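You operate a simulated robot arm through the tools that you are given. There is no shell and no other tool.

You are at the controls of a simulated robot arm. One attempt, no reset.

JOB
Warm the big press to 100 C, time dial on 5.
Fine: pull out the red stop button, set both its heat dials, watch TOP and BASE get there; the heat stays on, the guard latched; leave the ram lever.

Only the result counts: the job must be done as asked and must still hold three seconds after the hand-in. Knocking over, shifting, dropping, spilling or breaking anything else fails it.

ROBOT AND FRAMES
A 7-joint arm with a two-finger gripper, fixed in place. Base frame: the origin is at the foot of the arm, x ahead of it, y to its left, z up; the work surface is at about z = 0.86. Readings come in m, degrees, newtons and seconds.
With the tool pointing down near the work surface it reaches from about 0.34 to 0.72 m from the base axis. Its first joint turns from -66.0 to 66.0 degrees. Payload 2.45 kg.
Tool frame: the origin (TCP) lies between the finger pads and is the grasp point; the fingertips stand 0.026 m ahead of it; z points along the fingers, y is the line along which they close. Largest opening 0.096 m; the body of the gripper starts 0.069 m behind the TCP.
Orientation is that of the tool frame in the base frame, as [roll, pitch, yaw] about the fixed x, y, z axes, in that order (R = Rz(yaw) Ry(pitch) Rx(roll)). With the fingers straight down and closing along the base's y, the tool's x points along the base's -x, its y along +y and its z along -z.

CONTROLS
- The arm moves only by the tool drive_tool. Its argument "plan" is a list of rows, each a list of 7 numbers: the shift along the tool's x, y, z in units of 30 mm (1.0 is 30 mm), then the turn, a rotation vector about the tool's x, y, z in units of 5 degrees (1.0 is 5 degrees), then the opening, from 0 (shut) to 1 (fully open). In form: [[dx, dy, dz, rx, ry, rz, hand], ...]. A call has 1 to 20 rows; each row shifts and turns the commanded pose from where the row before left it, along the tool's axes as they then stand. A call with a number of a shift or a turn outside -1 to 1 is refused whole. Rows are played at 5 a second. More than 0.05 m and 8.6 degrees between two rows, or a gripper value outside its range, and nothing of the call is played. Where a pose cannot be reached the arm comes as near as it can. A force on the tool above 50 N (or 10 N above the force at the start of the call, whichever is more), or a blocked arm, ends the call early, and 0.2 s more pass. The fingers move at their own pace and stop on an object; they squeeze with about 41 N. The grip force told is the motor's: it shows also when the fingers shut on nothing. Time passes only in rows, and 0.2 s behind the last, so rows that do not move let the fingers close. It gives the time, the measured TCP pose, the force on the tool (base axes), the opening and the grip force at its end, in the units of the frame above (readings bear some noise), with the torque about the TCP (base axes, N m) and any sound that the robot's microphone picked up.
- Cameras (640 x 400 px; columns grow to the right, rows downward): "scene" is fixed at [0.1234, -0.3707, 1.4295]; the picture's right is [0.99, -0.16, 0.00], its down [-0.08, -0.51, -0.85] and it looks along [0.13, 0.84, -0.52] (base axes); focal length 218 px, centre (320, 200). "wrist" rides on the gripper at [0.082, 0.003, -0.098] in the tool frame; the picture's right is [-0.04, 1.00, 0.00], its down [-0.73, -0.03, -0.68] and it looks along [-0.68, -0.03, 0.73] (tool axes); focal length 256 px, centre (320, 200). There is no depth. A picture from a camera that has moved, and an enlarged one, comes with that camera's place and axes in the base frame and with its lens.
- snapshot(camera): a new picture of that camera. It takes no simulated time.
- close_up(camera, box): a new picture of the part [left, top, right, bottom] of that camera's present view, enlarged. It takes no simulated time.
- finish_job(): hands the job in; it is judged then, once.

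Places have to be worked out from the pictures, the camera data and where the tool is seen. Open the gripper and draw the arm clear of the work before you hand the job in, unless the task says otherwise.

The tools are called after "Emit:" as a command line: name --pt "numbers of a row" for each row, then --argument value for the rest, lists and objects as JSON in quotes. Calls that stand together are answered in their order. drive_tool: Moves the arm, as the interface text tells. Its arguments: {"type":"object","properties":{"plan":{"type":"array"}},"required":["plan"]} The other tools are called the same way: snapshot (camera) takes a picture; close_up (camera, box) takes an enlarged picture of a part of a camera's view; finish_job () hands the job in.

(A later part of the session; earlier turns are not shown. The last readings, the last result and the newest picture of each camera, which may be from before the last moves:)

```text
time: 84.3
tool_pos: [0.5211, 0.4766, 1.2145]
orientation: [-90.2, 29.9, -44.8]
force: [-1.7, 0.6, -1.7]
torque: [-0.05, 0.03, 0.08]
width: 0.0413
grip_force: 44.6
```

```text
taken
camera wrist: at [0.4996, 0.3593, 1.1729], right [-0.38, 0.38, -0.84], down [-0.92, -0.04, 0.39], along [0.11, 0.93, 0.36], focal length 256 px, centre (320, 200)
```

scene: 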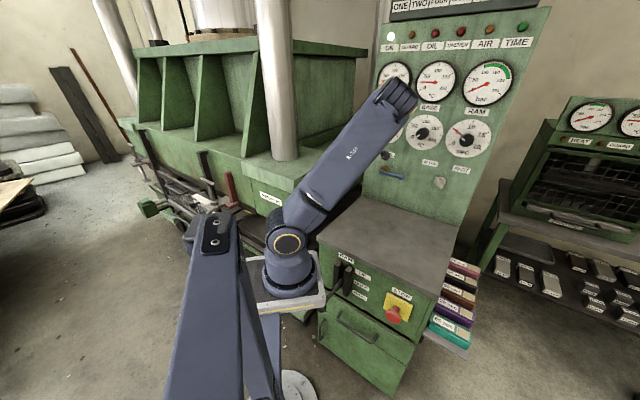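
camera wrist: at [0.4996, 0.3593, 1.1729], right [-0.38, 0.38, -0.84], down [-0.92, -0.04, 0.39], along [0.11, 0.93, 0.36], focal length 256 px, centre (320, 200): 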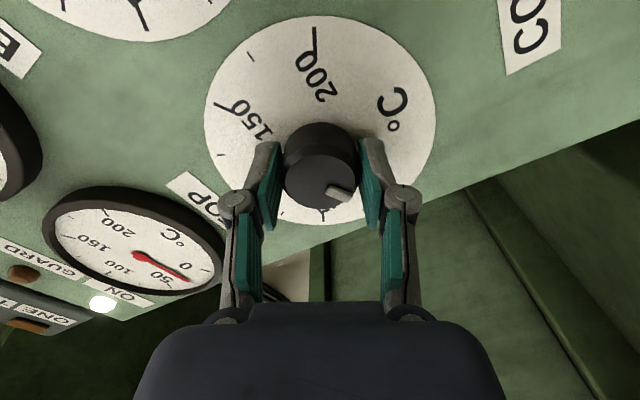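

Good centred grip. I turn the TOP knob clockwise, 100° first.

Emit:
drive_tool --pt "0 0 0 0 0 1 0" --pt "0 0 0 0 0 1 0" --pt "0 0 0 0 0 1 0" --pt "0 0 0 0 0 1 0" --pt "0 0 0 0 0 1 0" --pt "0 0 0 0 0 1 0" --pt "0 0 0 0 0 1 0" --pt "0 0 0 0 0 1 0" --pt "0 0 0 0 0 1 0" --pt "0 0 0 0 0 1 0" --pt "0 0 0 0 0 1 0" --pt "0 0 0 0 0 1 0" --pt "0 0 0 0 0 1 0" --pt "0 0 0 0 0 1 0" --pt "0 0 0 0 0 1 0" --pt "0 0 0 0 0 1 0" --pt "0 0 0 0 0 1 0" --pt "0 0 0 0 0 1 0" --pt "0 0 0 0 0 1 0" --pt "0 0 0 0 0 1 0"

Emit:
snapshot --camera "wrist"

Emit:
snapshot --camera "scene"

```text
time: 88.5
tool_pos: [0.5206, 0.479, 1.215]
orientation: [90.2, 49.9, 135.3]
force: [-10.7, -5.2, -20.6]
torque: [0.13, -0.16, 0.05]
width: 0.0413
grip_force: 44.6
```

```text
taken
camera wrist: at [0.4113, 0.4473, 1.1563], right [-0.52, 0.52, 0.67], down [-0.13, -0.83, 0.54], along [0.84, 0.2, 0.5], focal length 256 px, centre (320, 200)
```

wrist: 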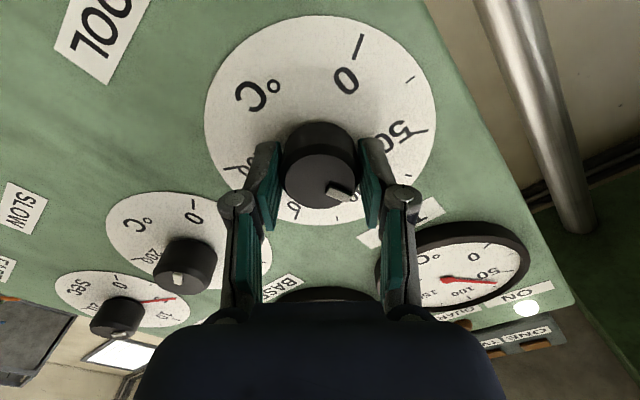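

```text
taken
```

scene: 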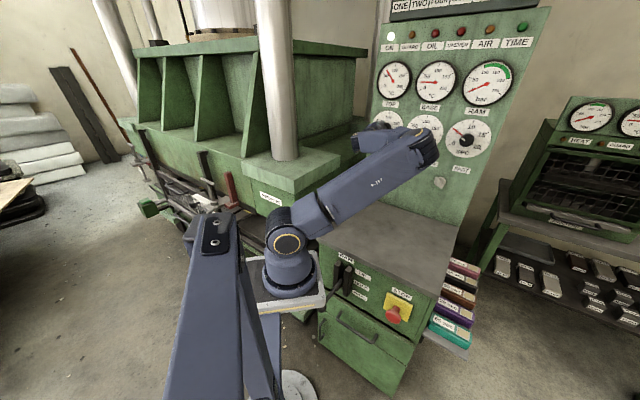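

TOP is heating already (gauge rising) and the knob follows. The last 20° now.

Emit:
drive_tool --pt "0 0 0 0 0 1 0" --pt "0 0 0 0 0 1 0" --pt "0 0 0 0 0 1 0" --pt "0 0 0 0 0 1 0"

Emit:
close_up --camera "wrist" --box '[180, 0, 460, 220]'

Emit:
close_up --camera "scene" --box '[360, 20, 520, 160]'

```text
time: 89.5
tool_pos: [0.5219, 0.4784, 1.2152]
orientation: [90.1, 29.9, 135.3]
force: [-9.2, 0.4, -16.6]
torque: [-0.13, 0.08, 0.45]
width: 0.0416
grip_force: 44.8
```

```text
1.82 times, centred on (320, 110) of wrist
camera zoom: at [0.399, 0.4594, 1.1789], right [-0.33, 0.33, 0.89], down [-0.02, -0.94, 0.34], along [0.94, 0.1, 0.31], focal length 465 px, centre (320, 364)
```

zoom: 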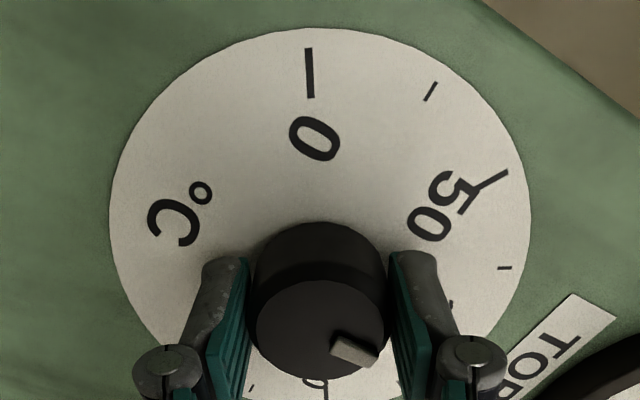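

```text
2.86 times, centred on (440, 90) of scene
camera zoom: at [0.1234, -0.3704, 1.4296], right [0.99, -0.16, 0.0], down [-0.08, -0.51, -0.85], along [0.13, 0.84, -0.52], focal length 624 px, centre (-23, 514)
```

zoom: 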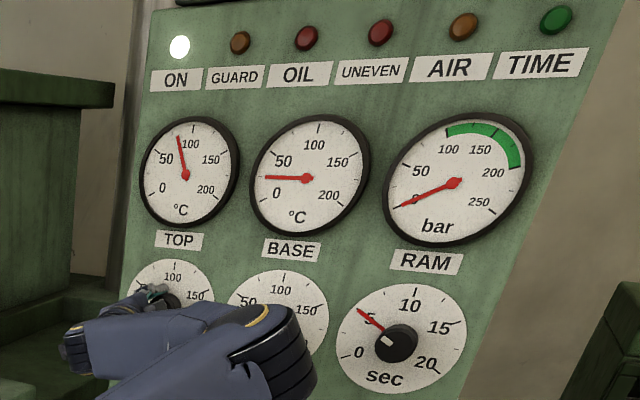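

TOP's gauge is at ~80 °C and climbing. I release and back off to read the TOP pointer.

Emit:
drive_tool --pt "0 0 0 0 0 0 1" --pt "0 0 0 0 0 0 1" --pt "0 0 0 0 0 0 1" --pt "0 0 0 0 0 0 1" --pt "0 0 -0.85 0 0 0 1" --pt "0 0 -0.85 0 0 0 1"

Emit:
close_up --camera "wrist" --box '[220, 0, 420, 200]'

Emit:
close_up --camera "scene" --box '[360, 20, 520, 160]'

```text
time: 91.0
tool_pos: [0.4842, 0.4406, 1.2165]
orientation: [90.1, 30.0, 135.2]
force: [0.3, -0.3, -0.3]
torque: [0.0, 0.0, 0.0]
width: 0.0959
grip_force: 0.0
```

```text
2.00 times, centred on (320, 100) of wrist
camera zoom: at [0.3622, 0.4222, 1.1797], right [-0.33, 0.33, 0.89], down [-0.02, -0.94, 0.34], along [0.94, 0.1, 0.31], focal length 512 px, centre (320, 400)
```

zoom: 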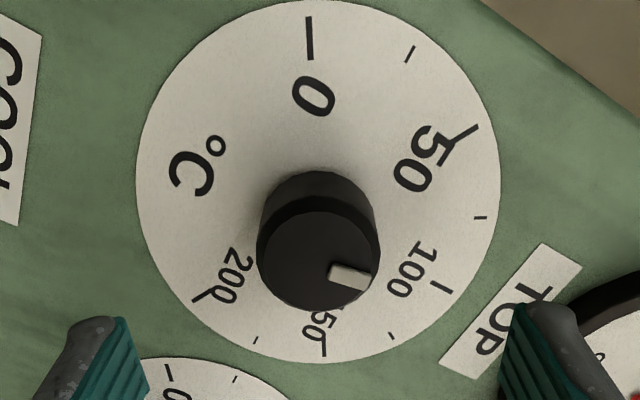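

```text
2.86 times, centred on (440, 90) of scene
camera zoom: at [0.1234, -0.3707, 1.4295], right [0.99, -0.16, 0.0], down [-0.08, -0.51, -0.85], along [0.13, 0.84, -0.52], focal length 624 px, centre (-23, 514)
```

zoom: 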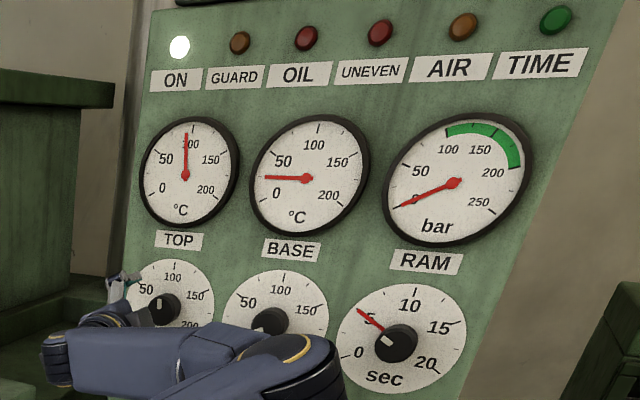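

TOP's gauge is around 90–95 °C. I zoom further on the TOP pointer to judge whether it slipped a few degrees.

Emit:
close_up --camera "wrist" --box '[280, 60, 400, 190]'

Emit:
close_up --camera "scene" --box '[385, 40, 425, 85]'

Emit:
close_up --camera "scene" --box '[370, 105, 450, 155]'

```text
3.08 times, centred on (340, 125) of wrist
camera zoom: at [0.3622, 0.4222, 1.1797], right [-0.33, 0.33, 0.89], down [-0.02, -0.94, 0.34], along [0.94, 0.1, 0.31], focal length 788 px, centre (258, 431)
```

zoom: 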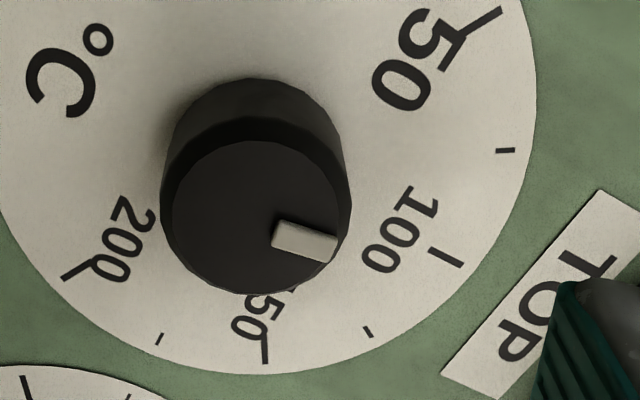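

```text
8.89 times, centred on (405, 62) of scene
camera zoom: at [0.1234, -0.3707, 1.4295], right [0.99, -0.16, 0.0], down [-0.08, -0.51, -0.85], along [0.13, 0.84, -0.52], focal length 1941 px, centre (-436, 1422)
```

zoom: 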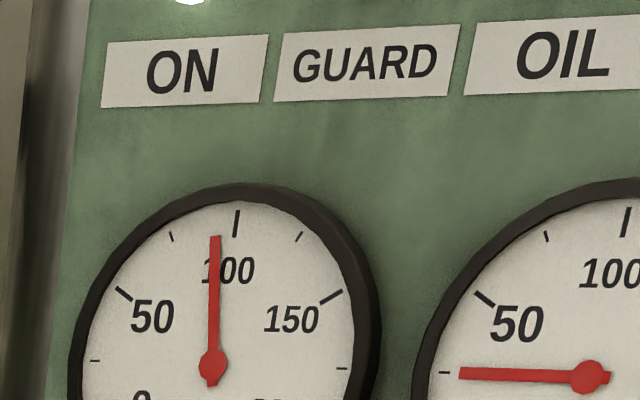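

```text
8.00 times, centred on (410, 130) of scene
camera zoom: at [0.1234, -0.3707, 1.4295], right [0.99, -0.16, 0.0], down [-0.08, -0.51, -0.85], along [0.13, 0.84, -0.52], focal length 1747 px, centre (-400, 760)
```

zoom: 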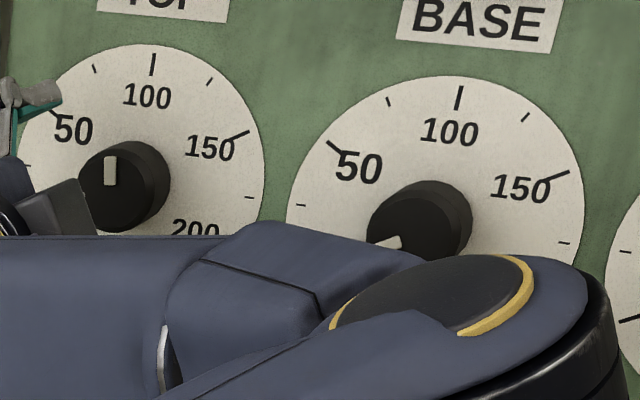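

TOP's pointer looks ~5° short of 100. I wait a second and re-read the TOP gauge at full zoom to see where it settles.

Emit:
drive_tool --pt "0 0 0 0 0 0 1" --pt "0 0 0 0 0 0 1" --pt "0 0 0 0 0 0 1" --pt "0 0 0 0 0 0 1" --pt "0 0 0 0 0 0 1"

Emit:
close_up --camera "scene" --box '[375, 50, 455, 110]'

Emit:
close_up --camera "scene" --box '[360, 20, 520, 160]'

```text
time: 92.2
tool_pos: [0.4843, 0.4406, 1.2159]
orientation: [90.1, 30.0, 135.2]
force: [0.6, -0.6, 0.2]
torque: [-0.03, -0.02, -0.01]
width: 0.0956
grip_force: 0.0
```

```text
6.67 times, centred on (415, 80) of scene
camera zoom: at [0.1234, -0.3707, 1.4295], right [0.99, -0.16, 0.0], down [-0.08, -0.51, -0.85], along [0.13, 0.84, -0.52], focal length 1456 px, centre (-313, 1000)
```

zoom: 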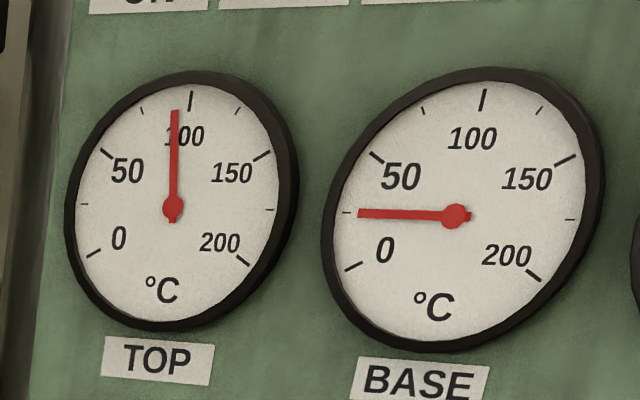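

```text
2.86 times, centred on (440, 90) of scene
camera zoom: at [0.1234, -0.3707, 1.4295], right [0.99, -0.16, 0.0], down [-0.08, -0.51, -0.85], along [0.13, 0.84, -0.52], focal length 624 px, centre (-23, 514)
```

zoom: 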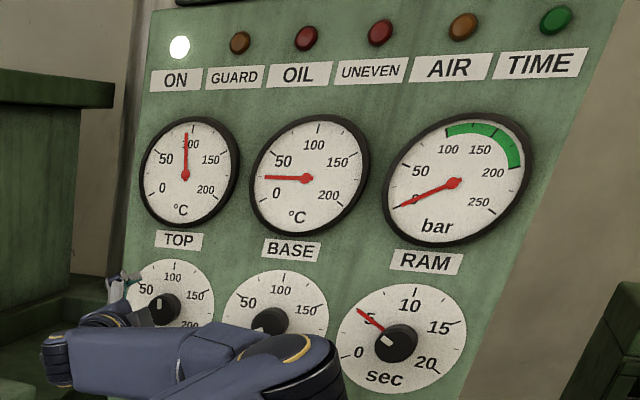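

TOP has settled at about 92–93 °C, so the knob slipped ~9°. I re-grip at this roll and add +9°, holding while I re-read the gauge.

Emit:
drive_tool --pt "0 0 0.6 0 0 0 1" --pt "0 0 0.6 0 0 0 1" --pt "0 0 0.55 0 0 0 1" --pt "0 0 0 0 0 0 1" --pt "0 0 0 0 0 0 0" --pt "0 0 0 0 0 0 0" --pt "0 0 0 0 0 0 0" --pt "0 0 0 0 0 0 0" --pt "0 0 0 0 0 0 0" --pt "0 0 0 0 0 0 0"

Emit:
drive_tool --pt "0 0 0 0 0 0.6 0" --pt "0 0 0 0 0 0.6 0" --pt "0 0 0 0 0 0.6 0" --pt "0 0 0 0 0 0 0" --pt "0 0 0 0 0 0 0" --pt "0 0 0 0 0 0 0" --pt "0 0 0 0 0 0 0"

Emit:
close_up --camera "scene" --box '[375, 50, 455, 110]'

Emit:
close_up --camera "wrist" --box '[180, 0, 460, 220]'

```text
time: 94.3
tool_pos: [0.5215, 0.4795, 1.2159]
orientation: [90.1, 30.0, 135.1]
force: [-1.0, -4.6, -4.2]
torque: [-0.07, 0.05, -0.13]
width: 0.0413
grip_force: 44.5
```

```text
time: 96.0
tool_pos: [0.5209, 0.4795, 1.215]
orientation: [90.4, 20.9, 135.3]
force: [-3.1, -2.9, -10.0]
torque: [-0.28, 0.25, 0.28]
width: 0.0415
grip_force: 45.1
```

```text
6.67 times, centred on (415, 80) of scene
camera zoom: at [0.1235, -0.3706, 1.4295], right [0.99, -0.16, 0.0], down [-0.08, -0.51, -0.85], along [0.13, 0.84, -0.52], focal length 1456 px, centre (-313, 1000)
```

zoom: 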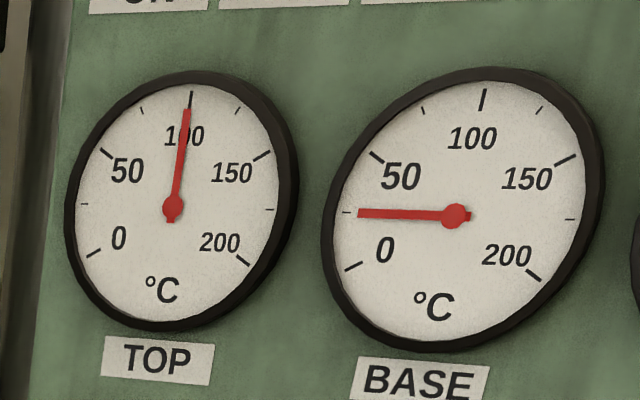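

```text
1.82 times, centred on (320, 110) of wrist
camera zoom: at [0.3962, 0.4636, 1.1911], right [-0.22, 0.23, 0.95], down [0.01, -0.97, 0.24], along [0.97, 0.07, 0.21], focal length 465 px, centre (320, 364)
```

zoom: 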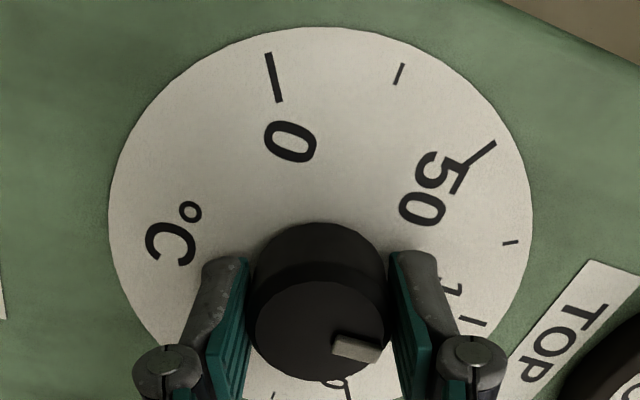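

TOP reads essentially 100 °C. I release, back off and roll toward neutral, then check it again.

Emit:
drive_tool --pt "0 0 0 0 0 0 1" --pt "0 0 0 0 0 0 1" --pt "0 0 0 0 0 0 1" --pt "0 0 0 0 0 0 1" --pt "0 0 -0.85 0 0 0 1" --pt "0 0 -0.85 0 0 0 1" --pt "0 0 0 0 0 -1 1" --pt "0 0 0 0 0 -1 1" --pt "0 0 0 0 0 -1 1" --pt "0 0 0 0 0 -1 1" --pt "0 0 0 0 0 -1 1" --pt "0 0 0 0 0 -1 1" --pt "0 0 0 0 0 -1 1" --pt "0 0 0 0 0 -1 1" --pt "0 0 0 0 0 -1 1" --pt "0 0 0 0 0 -1 1" --pt "0 0 0 0 0 -1 1" --pt "0 0 0 0 0 -1 1" --pt "0 0 0 0 0 -0.9 1" --pt "0 0 0 0 0 -0.9 1"

Emit:
snapshot --camera "scene"

Emit:
close_up --camera "scene" --box '[375, 50, 455, 110]'

Emit:
snapshot --camera "wrist"

```text
time: 100.2
tool_pos: [0.4853, 0.4427, 1.216]
orientation: [-130.2, 89.9, -85.1]
force: [0.0, 0.7, 0.3]
torque: [-0.02, -0.01, 0.0]
width: 0.0959
grip_force: 0.1
```

```text
taken
```

scene: 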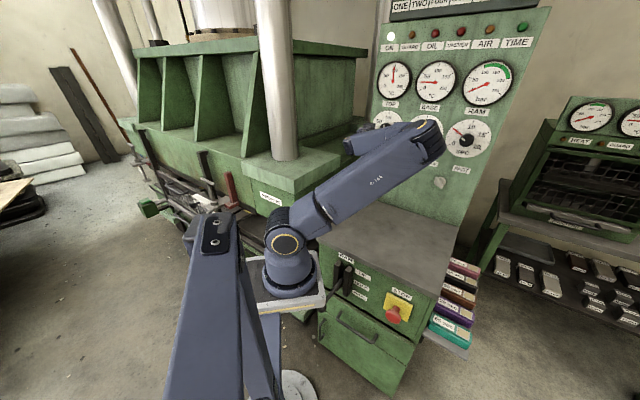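

```text
6.67 times, centred on (415, 80) of scene
camera zoom: at [0.1234, -0.3707, 1.4295], right [0.99, -0.16, 0.0], down [-0.08, -0.51, -0.85], along [0.13, 0.84, -0.52], focal length 1456 px, centre (-313, 1000)
```

zoom: 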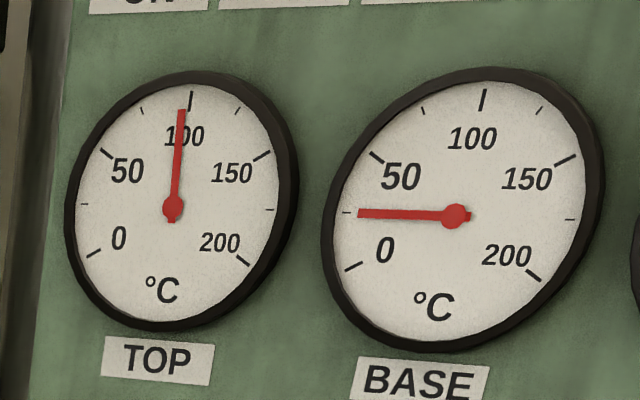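

```text
taken
camera wrist: at [0.4137, 0.3748, 1.1355], right [-0.71, 0.71, 0.04], down [-0.46, -0.5, 0.73], along [0.54, 0.5, 0.68], focal length 256 px, centre (320, 200)
```

wrist: 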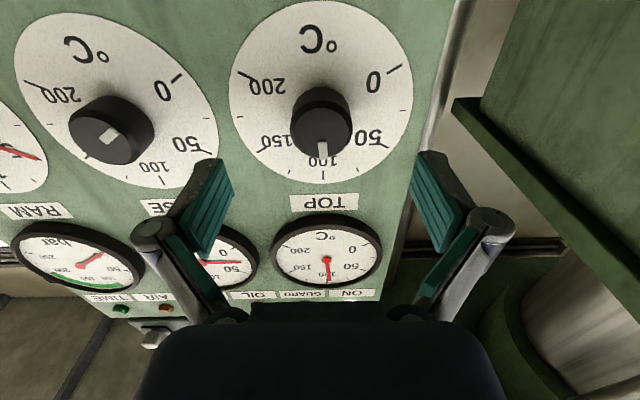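

TOP now reads ~96–97; I can't tell yet whether the thermostat cycles or the knob sprang back on release. I'll zoom on the pointer and watch the gauge for a couple of seconds.

Emit:
close_up --camera "wrist" --box '[260, 60, 380, 190]'

Emit:
drive_tool --pt "0 0 0 0 0 0 1" --pt "0 0 0 0 0 0 1" --pt "0 0 0 0 0 0 1" --pt "0 0 0 0 0 0 1" --pt "0 0 0 0 0 0 1"

Emit:
close_up --camera "scene" --box '[375, 50, 455, 110]'

Emit:
drive_tool --pt "0 0 0 0 0 0 1" --pt "0 0 0 0 0 0 1" --pt "0 0 0 0 0 0 1" --pt "0 0 0 0 0 0 1" --pt "0 0 0 0 0 0 1" --pt "0 0 0 0 0 0 1" --pt "0 0 0 0 0 0 1" --pt "0 0 0 0 0 0 1" --pt "0 0 0 0 0 0 1" --pt "0 0 0 0 0 0 1"

Emit:
close_up --camera "scene" --box '[375, 50, 455, 110]'

```text
3.08 times, centred on (320, 125) of wrist
camera zoom: at [0.4137, 0.3748, 1.1355], right [-0.71, 0.71, 0.04], down [-0.46, -0.5, 0.73], along [0.54, 0.5, 0.68], focal length 788 px, centre (320, 431)
```

zoom: 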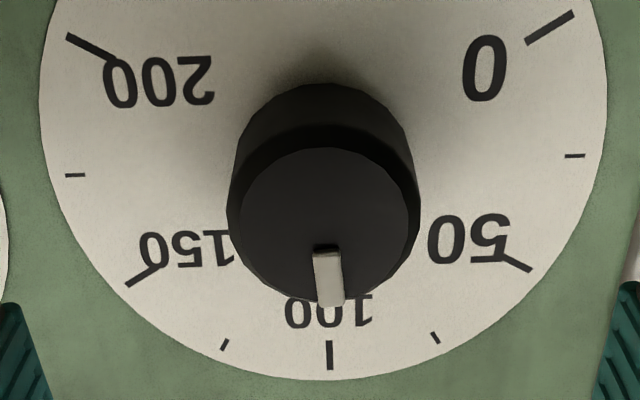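

```text
time: 101.3
tool_pos: [0.4865, 0.4436, 1.2152]
orientation: [144.8, 89.9, -170.1]
force: [1.1, 0.5, -1.2]
torque: [-0.01, 0.02, 0.01]
width: 0.0962
grip_force: 0.0
```

```text
6.67 times, centred on (415, 80) of scene
camera zoom: at [0.1234, -0.3707, 1.4295], right [0.99, -0.16, 0.0], down [-0.08, -0.51, -0.85], along [0.13, 0.84, -0.52], focal length 1456 px, centre (-313, 1000)
```

zoom: 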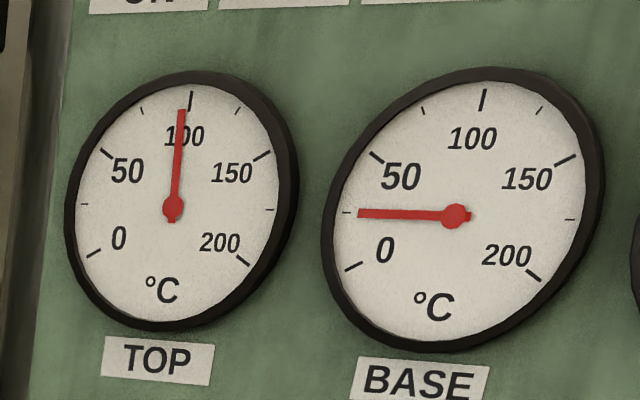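

```text
time: 103.5
tool_pos: [0.4852, 0.4427, 1.2161]
orientation: [143.6, 90.0, -171.2]
force: [-0.1, 0.7, 0.3]
torque: [-0.01, 0.01, 0.0]
width: 0.0962
grip_force: 0.1
```

```text
6.67 times, centred on (415, 80) of scene
camera zoom: at [0.1234, -0.3707, 1.4295], right [0.99, -0.16, 0.0], down [-0.08, -0.51, -0.85], along [0.13, 0.84, -0.52], focal length 1456 px, centre (-313, 1000)
```

zoom: 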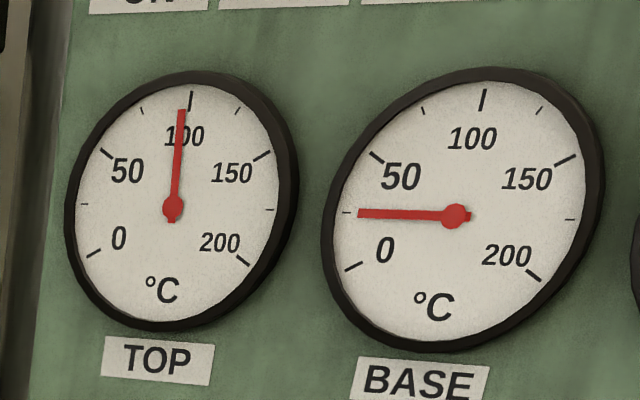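

TOP is steady at ~96.4 °C and the pointer agrees: the knob sprang back ~4° on release. I re-grip at neutral roll, turn +4.5°, and look before releasing.

Emit:
drive_tool --pt "0.03 -0.02 0.6 0 0 0 1" --pt "0 0 0.6 0 0 0 1" --pt "0 0 0.48 0 0 0 1" --pt "0 0 0 0 0 0 1" --pt "0 0 0 0 0 0 0" --pt "0 0 0 0 0 0 0" --pt "0 0 0 0 0 0 0" --pt "0 0 0 0 0 0 0" --pt "0 0 0 0 0 0 0" --pt "0 0 0 0 0 0 0"

Emit:
close_up --camera "scene" --box '[375, 50, 455, 110]'

Emit:
drive_tool --pt "0 0 0 0 0 0.45 0" --pt "0 0 0 0 0 0.45 0" --pt "0 0 0 0 0 0 0" --pt "0 0 0 0 0 0 0" --pt "0 0 0 0 0 0 0" --pt "0 0 0 0 0 0 0" --pt "0 0 0 0 0 0 0"

Emit:
close_up --camera "scene" --box '[375, 50, 455, 110]'

```text
time: 105.8
tool_pos: [0.5209, 0.4794, 1.2145]
orientation: [161.7, 89.9, -153.0]
force: [-5.6, 4.8, 0.3]
torque: [0.01, -0.01, 0.38]
width: 0.0411
grip_force: 44.8
```

```text
6.67 times, centred on (415, 80) of scene
camera zoom: at [0.1232, -0.3704, 1.4296], right [0.99, -0.16, 0.0], down [-0.08, -0.51, -0.85], along [0.14, 0.84, -0.52], focal length 1456 px, centre (-313, 1000)
```

zoom: 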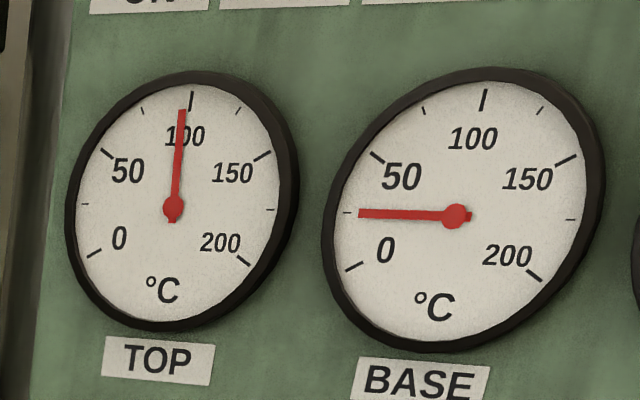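

```text
time: 107.3
tool_pos: [0.522, 0.4796, 1.2155]
orientation: [91.2, 85.5, 136.3]
force: [-1.0, 23.3, 0.8]
torque: [-0.02, 0.03, 0.28]
width: 0.041
grip_force: 45.1
```

```text
6.67 times, centred on (415, 80) of scene
camera zoom: at [0.1234, -0.3698, 1.4298], right [0.99, -0.16, 0.0], down [-0.08, -0.51, -0.85], along [0.13, 0.84, -0.52], focal length 1456 px, centre (-313, 1000)
```

zoom: 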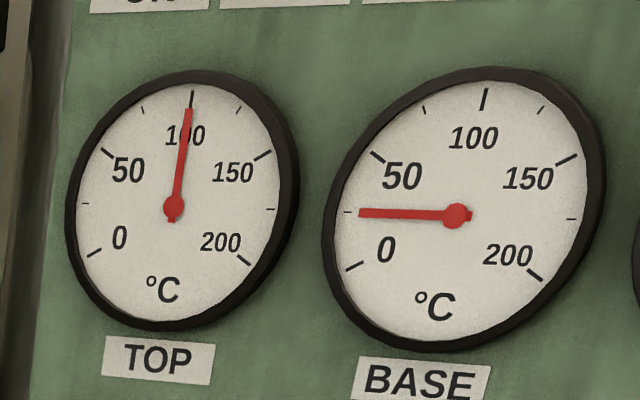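

Gauge reads 100 while gripped. I open slowly in place and back off, then read again.

Emit:
drive_tool --pt "0 0 0 0 0 0 0.5" --pt "0 0 0 0 0 0 0.7" --pt "0 0 0 0 0 0 1" --pt "0 0 0 0 0 0 1" --pt "0 0 0 0 0 0 1" --pt "0 0 -0.85 0 0 0 1" --pt "0 0 -0.85 0 0 0 1" --pt "0 0 0 0 0 0 1" --pt "0 0 0 0 0 0 1" --pt "0 0 0 0 0 0 1"

Emit:
close_up --camera "scene" --box '[375, 50, 455, 110]'

Emit:
close_up --camera "wrist" --box '[260, 60, 380, 190]'

```text
time: 109.5
tool_pos: [0.4861, 0.4411, 1.2142]
orientation: [90.7, 85.5, 135.8]
force: [-0.1, 1.0, 0.6]
torque: [0.0, 0.01, 0.0]
width: 0.0958
grip_force: 0.0
```

```text
6.67 times, centred on (415, 80) of scene
camera zoom: at [0.1234, -0.3707, 1.4295], right [0.99, -0.16, 0.0], down [-0.08, -0.51, -0.85], along [0.13, 0.84, -0.52], focal length 1456 px, centre (-313, 1000)
```

zoom: 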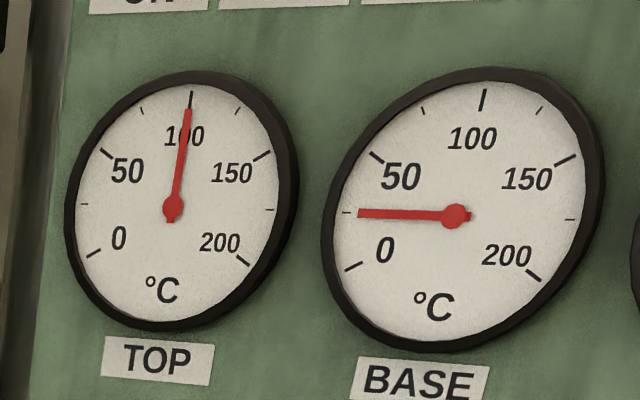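

```text
3.08 times, centred on (320, 125) of wrist
camera zoom: at [0.4084, 0.3786, 1.1359], right [-0.7, 0.7, 0.12], down [-0.42, -0.54, 0.73], along [0.58, 0.46, 0.67], focal length 788 px, centre (320, 431)
```

zoom: 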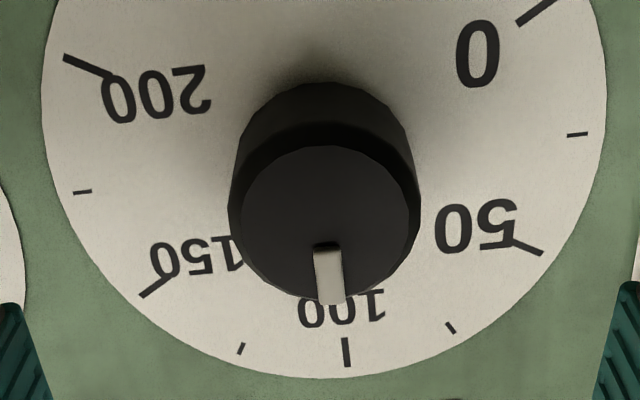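

TOP holds at 100 °C after release. Now I undo the small roll and slide right to the BASE dial (u≈0.175), keeping the 3 cm stand-off.

Emit:
drive_tool --pt "0 0 0 0 0 -0.9 1" --pt "-0.03 -0.8 0 0 0 0 1" --pt "0 -0.8 0 0 0 0 1" --pt "0 -0.8 0 0 0 0 1" --pt "0 -0.8 0 0 0 0 1" --pt "0 -0.8 0 0 0 0 1" --pt "0 -0.77 0 0 0 0 1" --pt "0 0 0 0 0 0 1"

Emit:
snapshot --camera "scene"

Emit:
close_up --camera "wrist" --box '[220, 0, 420, 180]'

```text
time: 111.3
tool_pos: [0.5037, 0.4252, 1.2157]
orientation: [168.0, 89.8, -146.9]
force: [0.0, 0.0, -0.6]
torque: [0.01, 0.04, 0.02]
width: 0.0961
grip_force: 0.1
out of reach, approached as far as the arm can: row 3, 4, 5, 6, 7
```

```text
taken
```

scene: 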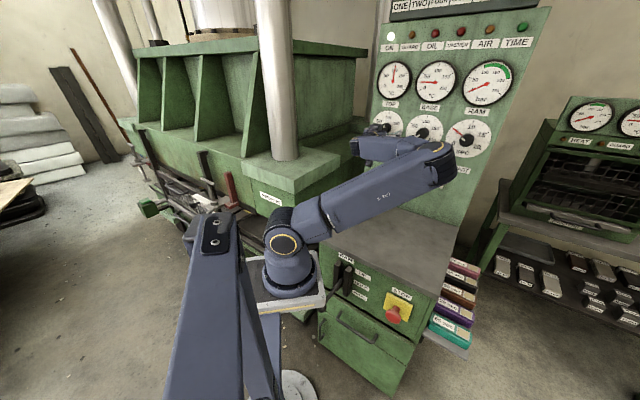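

```text
2.22 times, centred on (320, 90) of wrist
camera zoom: at [0.4297, 0.3575, 1.1369], right [-0.71, 0.71, 0.04], down [-0.46, -0.5, 0.74], along [0.54, 0.5, 0.68], focal length 569 px, centre (320, 444)
```

zoom: 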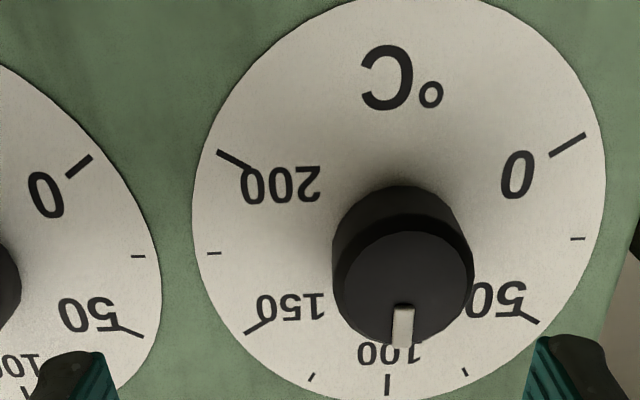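

This posture (elbow low right) can't reach further right toward BASE. I'll swing the tool down about the wrist again and return to the posture that worked for BASE/TIME.

Emit:
drive_tool --pt "0.4 0 -0.5 0 0.6 0 1" --pt "0.64 0 0 0 1 0 1" --pt "0.64 0 0 0 1 0 1" --pt "0.64 0 0 0 1 0 1" --pt "0.64 0 0 0 1 0 1" --pt "0.64 0 0 0 1 0 1" --pt "0.64 0 0 0 1 0 1" --pt "0.64 0 0 0 1 0 1" --pt "0.64 0 0 0 1 0 1" --pt "0.64 0 0 0 1 0 1" --pt "0.64 0 0 0 1 0 1" --pt "0.64 0 0 0 1 0 1" --pt "0.64 0 0 0 1 0 1" --pt "0.64 0 0 0 1 0 1" --pt "0.64 0 0 0 1 0 1" --pt "0.64 0 0 0 1 0 1" --pt "0.64 0 0 0 1 0 1" --pt "0.64 0 0 0 1 0 1" --pt "0 0 0 0 0 0 1"

Emit:
snapshot --camera "scene"

Emit:
snapshot --camera "wrist"

```text
time: 115.3
tool_pos: [0.3478, 0.2694, 0.9862]
orientation: [180.0, 1.9, -134.9]
force: [-0.2, 1.4, 0.8]
torque: [0.0, 0.0, 0.01]
width: 0.0959
grip_force: 0.0
```

```text
taken
```

scene: 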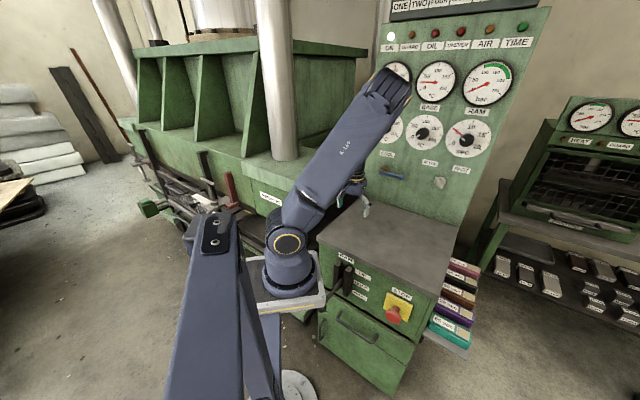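

```text
taken
camera wrist: at [0.285, 0.2116, 1.0836], right [-0.68, 0.73, 0.0], down [0.52, 0.48, 0.7], along [0.51, 0.48, -0.71], focal length 256 px, centre (320, 200)
```

wrist: 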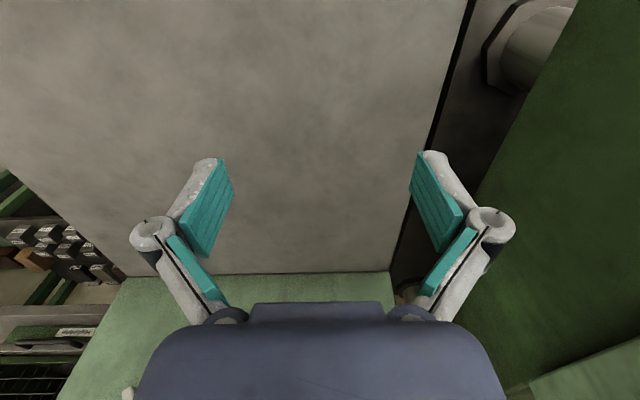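

Tool vertical again. I move right with the tool down to about (0.45, -0.10, 1.08) to straighten the elbow, then look.

Emit:
drive_tool --pt "0.485 -0.854 -0.24 0 0 0 1" --pt "0.485 -0.854 -0.24 0 -0.3 0 1" --pt "0.485 -0.854 -0.24 0 0 0 1" --pt "0.485 -0.854 -0.24 0 0 0 1" --pt "0.485 -0.854 -0.24 0 0 0 1" --pt "0.485 -0.854 -0.24 0 0 0 1" --pt "0.485 -0.854 -0.24 0 0 0 1" --pt "0.485 -0.854 -0.24 0 0 0 1" --pt "0.485 -0.854 -0.24 0 0 0 1" --pt "0.485 -0.854 -0.24 0 0 0 1" --pt "0.485 -0.854 -0.24 0 0 0 1" --pt "0.485 -0.854 -0.24 0 0 0 1" --pt "0.485 -0.854 -0.24 0 0 0 1" --pt "0 0 0 0 0 0 1"

Emit:
snapshot --camera "scene"

Emit:
close_up --camera "scene" --box '[360, 0, 560, 125]'

```text
time: 118.3
tool_pos: [0.4465, -0.1027, 1.0708]
orientation: [180.0, 3.4, -134.9]
force: [-0.1, 0.1, 0.0]
torque: [0.04, 0.0, 0.01]
width: 0.0957
grip_force: 0.0
```

```text
taken
```

scene: 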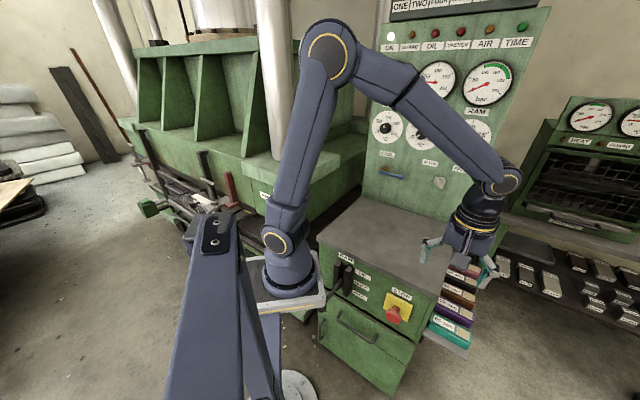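

```text
3.20 times, centred on (460, 62) of scene
camera zoom: at [0.1234, -0.3707, 1.4295], right [0.99, -0.16, 0.0], down [-0.08, -0.51, -0.85], along [0.14, 0.84, -0.52], focal length 699 px, centre (-128, 640)
```

zoom: 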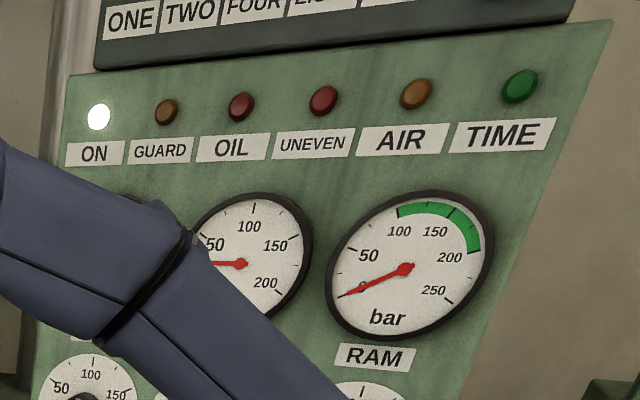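

The elbow is upright and in-plane again. I move left with the tool down to about (0.50, 0.22, 1.15), then swing up toward BASE.

Emit:
drive_tool --pt "-0.887 0.634 -0.264 0 0 0 1" --pt "-0.887 0.634 -0.264 0 0 0 1" --pt "-0.887 0.634 -0.264 0 0 0 1" --pt "-0.887 0.634 -0.264 0 0 0 1" --pt "-0.887 0.634 -0.264 0 0 0 1" --pt "-0.887 0.634 -0.264 0 0 0 1" --pt "-0.887 0.634 -0.264 0 0 0 1" --pt "-0.887 0.634 -0.264 0 0 0 1" --pt "-0.887 0.634 -0.264 0 0 0 1" --pt "-0.887 0.634 -0.264 0 0 0 1" --pt "0 0 0 0 0 0 1"

Emit:
snapshot --camera "scene"

```text
time: 120.8
tool_pos: [0.4948, 0.2176, 1.1643]
orientation: [179.9, 3.4, -134.9]
force: [-0.5, -0.1, 0.1]
torque: [-0.01, 0.01, -0.01]
width: 0.0959
grip_force: 0.0
```

```text
taken
```

scene: 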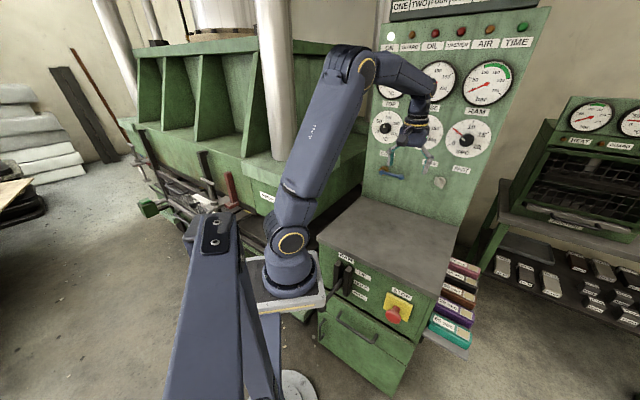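

Good posture. Now the swing-up toward the BASE dial, blending wrist motion and tilt.

Emit:
drive_tool --pt "-0.475 0.047 0.294 0 -1 0 1" --pt "-0.451 0.047 0.278 0 -1 0 1" --pt "-0.427 0.047 0.261 0 -1 0 1" --pt "-0.405 0.047 0.241 0 -1 0 1" --pt "-0.385 0.047 0.22 0 -1 0 1" --pt "-0.367 0.047 0.197 0 -1 0 1" --pt "-0.35 0.047 0.172 0 -1 0 1" --pt "-0.337 0.047 0.146 0 -1 0 1" --pt "-0.325 0.047 0.119 0 -1 0 1" --pt "-0.316 0.047 0.091 0 -1 0 1" --pt "-0.309 0.047 0.063 0 -1 0 1" --pt "-0.305 0.047 0.034 0 -1 0 1" --pt "-0.303 0.047 0.005 0 -1 0 1" --pt "-0.304 0.047 -0.025 0 -1 0 1" --pt "-0.308 0.047 -0.054 0 -1 0 1" --pt "-0.3135 0.047 -0.083 0 -1 0 1" --pt "-0.322 0.047 -0.111 0 -1 0 1" --pt "-0.2 0 0 0 -0.32 0 1" --pt "0 0 0 0 0 0 1"

Emit:
snapshot --camera "scene"

Emit:
close_up --camera "wrist" --box '[220, 0, 420, 180]'

```text
time: 124.8
tool_pos: [0.5794, 0.3337, 1.2209]
orientation: [22.1, 89.9, 67.3]
force: [0.2, -0.5, 0.0]
torque: [-0.04, -0.01, 0.03]
width: 0.096
grip_force: 0.0
```

```text
taken
```

scene: 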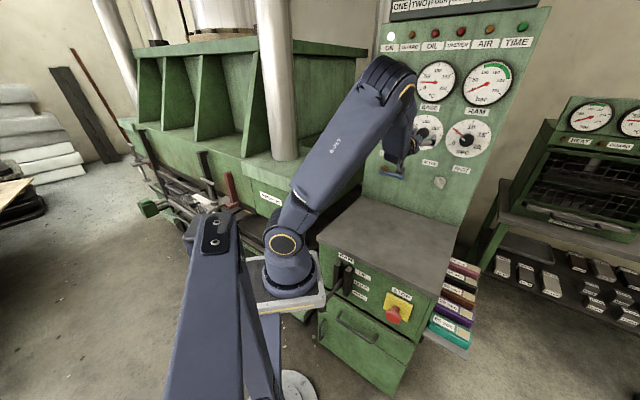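

```text
2.22 times, centred on (320, 90) of wrist
camera zoom: at [0.5072, 0.267, 1.1409], right [-0.71, 0.7, 0.04], down [-0.46, -0.5, 0.73], along [0.54, 0.5, 0.68], focal length 569 px, centre (320, 444)
```

zoom: 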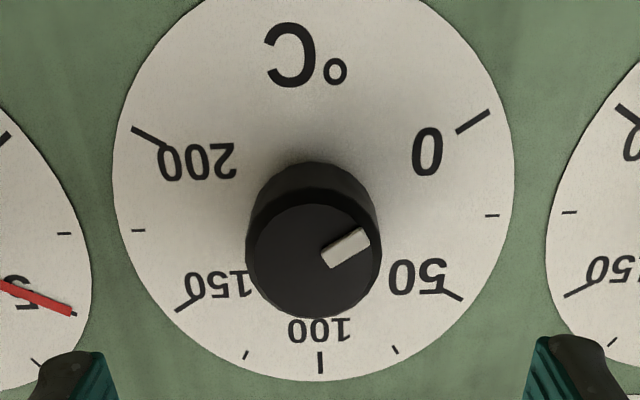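

Reached BASE cleanly (axis u≈0.175, z≈1.214). I fine-align, then pre-roll −60°.

Emit:
drive_tool --pt "0.21 -0.05 0 0 0 0 1" --pt "0 0 0 0 0 -1 1" --pt "0 0 0 0 0 -1 1" --pt "0 0 0 0 0 -1 1" --pt "0 0 0 0 0 -1 1" --pt "0 0 0 0 0 -1 1" --pt "0 0 0 0 0 -1 1" --pt "0 0 0 0 0 -1 1" --pt "0 0 0 0 0 -1 1" --pt "0 0 0 0 0 -1 1" --pt "0 0 0 0 0 -1 1" --pt "0 0 0 0 0 -1 1" --pt "0 0 0 0 0 -1 1" --pt "0 0 0 0 0 0 1"

Emit:
close_up --camera "wrist" --box '[220, 0, 420, 200]'

Emit:
snapshot --camera "scene"

```text
time: 127.8
tool_pos: [0.5801, 0.3325, 1.2149]
orientation: [-89.9, 30.0, -44.9]
force: [0.2, 0.4, 0.5]
torque: [-0.04, 0.02, 0.01]
width: 0.096
grip_force: 0.1
```

```text
2.00 times, centred on (320, 100) of wrist
camera zoom: at [0.5593, 0.2147, 1.1722], right [-0.38, 0.38, -0.85], down [-0.92, -0.04, 0.39], along [0.11, 0.93, 0.36], focal length 512 px, centre (320, 400)
```

zoom: 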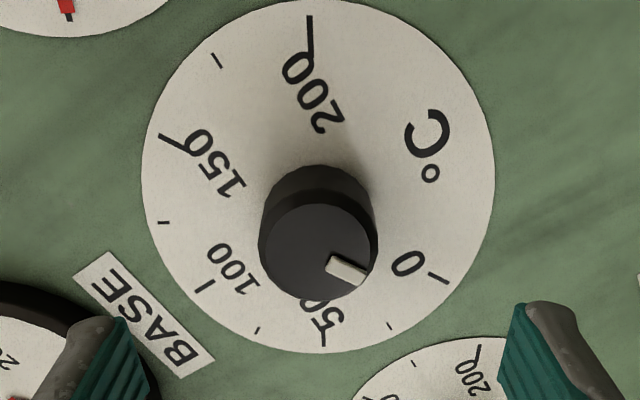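

```text
taken
```

scene: 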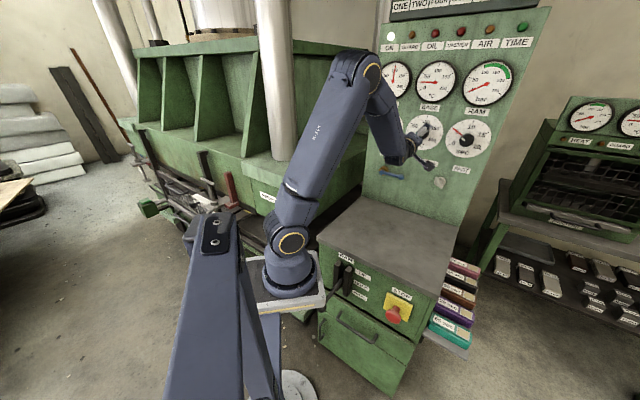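

Aligned within 1 mm. I advance 6.1 cm and close on the BASE knob.

Emit:
drive_tool --pt "0 -0.03 0.6 0 0 0 1" --pt "0 0 0.6 0 0 0 1" --pt "0 0 0.5 0 0 0 1" --pt "0 0 0.34 0 0 0 1" --pt "0 0 0 0 0 0 1" --pt "0 0 0 0 0 0 0" --pt "0 0 0 0 0 0 0" --pt "0 0 0 0 0 0 0" --pt "0 0 0 0 0 0 0" --pt "0 0 0 0 0 0 0" --pt "0 0 0 0 0 0 0"

Emit:
snapshot --camera "wrist"

```text
time: 130.2
tool_pos: [0.6226, 0.3757, 1.216]
orientation: [-90.0, 30.0, -44.9]
force: [-4.5, -1.7, -4.1]
torque: [-0.07, 0.08, 0.1]
width: 0.0414
grip_force: 44.8
```

```text
taken
camera wrist: at [0.6025, 0.2582, 1.1733], right [-0.38, 0.38, -0.84], down [-0.92, -0.04, 0.39], along [0.11, 0.93, 0.36], focal length 256 px, centre (320, 200)
```

wrist: 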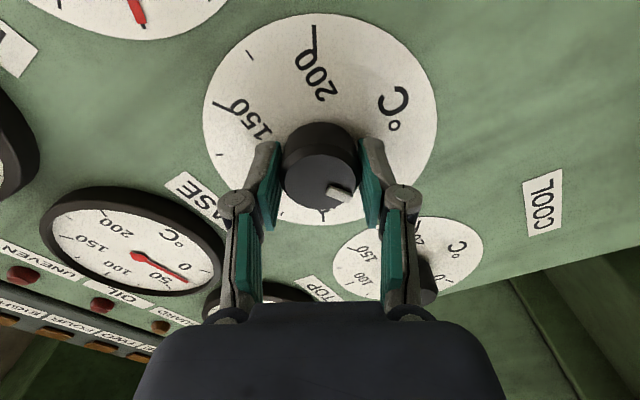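

Good grip. I turn BASE clockwise 100° first.

Emit:
drive_tool --pt "0 0 0 0 0 1 0" --pt "0 0 0 0 0 1 0" --pt "0 0 0 0 0 1 0" --pt "0 0 0 0 0 1 0" --pt "0 0 0 0 0 1 0" --pt "0 0 0 0 0 1 0" --pt "0 0 0 0 0 1 0" --pt "0 0 0 0 0 1 0" --pt "0 0 0 0 0 1 0" --pt "0 0 0 0 0 1 0" --pt "0 0 0 0 0 1 0" --pt "0 0 0 0 0 1 0" --pt "0 0 0 0 0 1 0" --pt "0 0 0 0 0 1 0" --pt "0 0 0 0 0 1 0" --pt "0 0 0 0 0 1 0" --pt "0 0 0 0 0 1 0" --pt "0 0 0 0 0 1 0" --pt "0 0 0 0 0 1 0" --pt "0 0 0 0 0 1 0"

Emit:
snapshot --camera "wrist"

Emit:
snapshot --camera "scene"

```text
time: 134.3
tool_pos: [0.6239, 0.3764, 1.2156]
orientation: [89.9, 49.9, 135.1]
force: [-5.0, -0.8, -5.5]
torque: [0.68, -0.78, -0.53]
width: 0.0412
grip_force: 45.2
```

```text
taken
camera wrist: at [0.515, 0.3454, 1.1566], right [-0.52, 0.52, 0.67], down [-0.13, -0.83, 0.54], along [0.84, 0.2, 0.5], focal length 256 px, centre (320, 200)
```

wrist: 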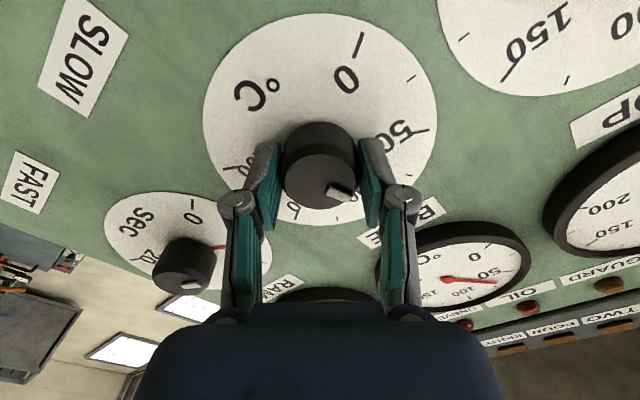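

```text
taken
```

scene: 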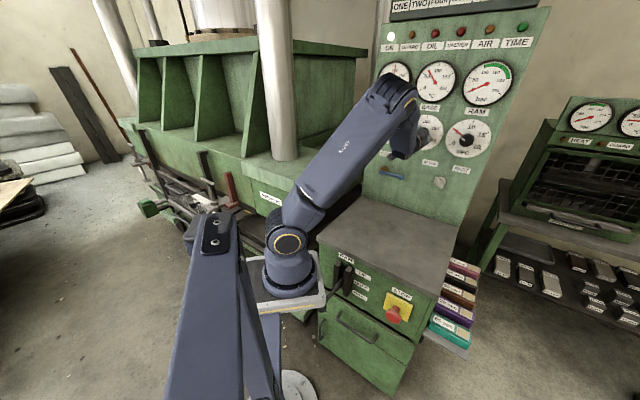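

BASE is heating. The last 20°, then I hold and watch the gauge settle.

Emit:
drive_tool --pt "0 0 0 0 0 1 0" --pt "0 0 0 0 0 1 0" --pt "0 0 0 0 0 1 0" --pt "0 0 0 0 0 1 0" --pt "0 0 0 0 0 0 0" --pt "0 0 0 0 0 0 0" --pt "0 0 0 0 0 0 0" --pt "0 0 0 0 0 0 0" --pt "0 0 0 0 0 0 0" --pt "0 0 0 0 0 0 0" --pt "0 0 0 0 0 0 0" --pt "0 0 0 0 0 0 0" --pt "0 0 0 0 0 0 0" --pt "0 0 0 0 0 0 0"

Emit:
close_up --camera "scene" --box '[375, 50, 455, 110]'

Emit:
close_up --camera "wrist" --box '[180, 0, 460, 220]'

Emit:
close_up --camera "scene" --box '[360, 0, 560, 125]'

```text
time: 137.3
tool_pos: [0.6242, 0.3743, 1.2152]
orientation: [90.1, 30.0, 135.2]
force: [9.3, 10.0, -3.3]
torque: [-0.03, 0.04, -0.01]
width: 0.0415
grip_force: 44.8
```

```text
6.67 times, centred on (415, 80) of scene
camera zoom: at [0.1238, -0.3703, 1.4296], right [0.99, -0.16, 0.0], down [-0.08, -0.51, -0.85], along [0.13, 0.84, -0.52], focal length 1456 px, centre (-313, 1000)
```

zoom: 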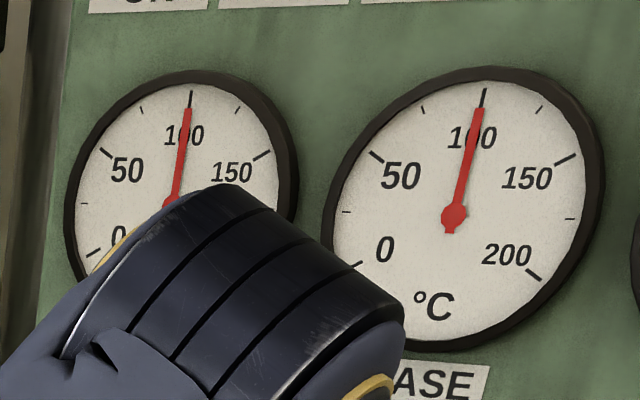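

```text
1.82 times, centred on (320, 110) of wrist
camera zoom: at [0.5029, 0.3575, 1.1789], right [-0.33, 0.33, 0.89], down [-0.02, -0.94, 0.34], along [0.94, 0.1, 0.32], focal length 465 px, centre (320, 364)
```

zoom: 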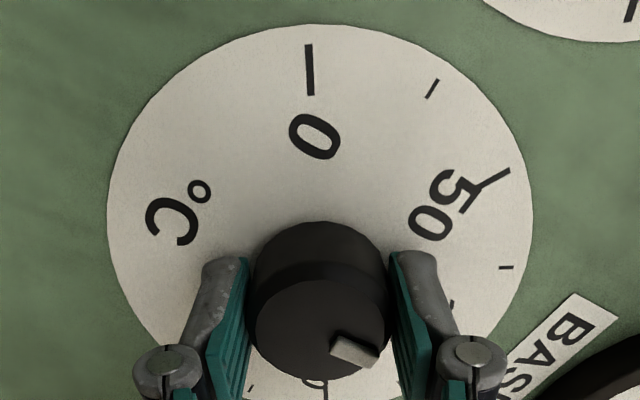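

```text
3.20 times, centred on (460, 62) of scene
camera zoom: at [0.1238, -0.3703, 1.4296], right [0.99, -0.16, 0.0], down [-0.08, -0.51, -0.85], along [0.13, 0.84, -0.52], focal length 699 px, centre (-128, 640)
```

zoom: 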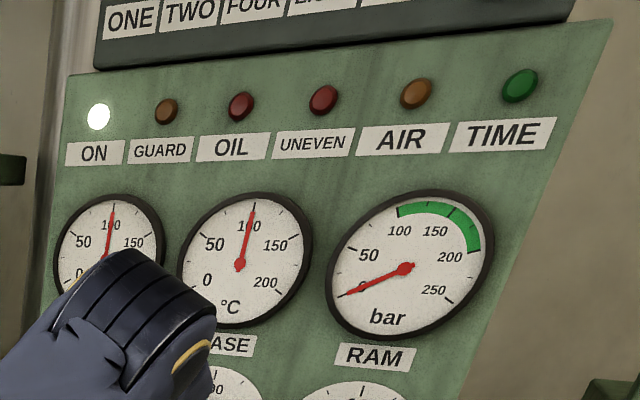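

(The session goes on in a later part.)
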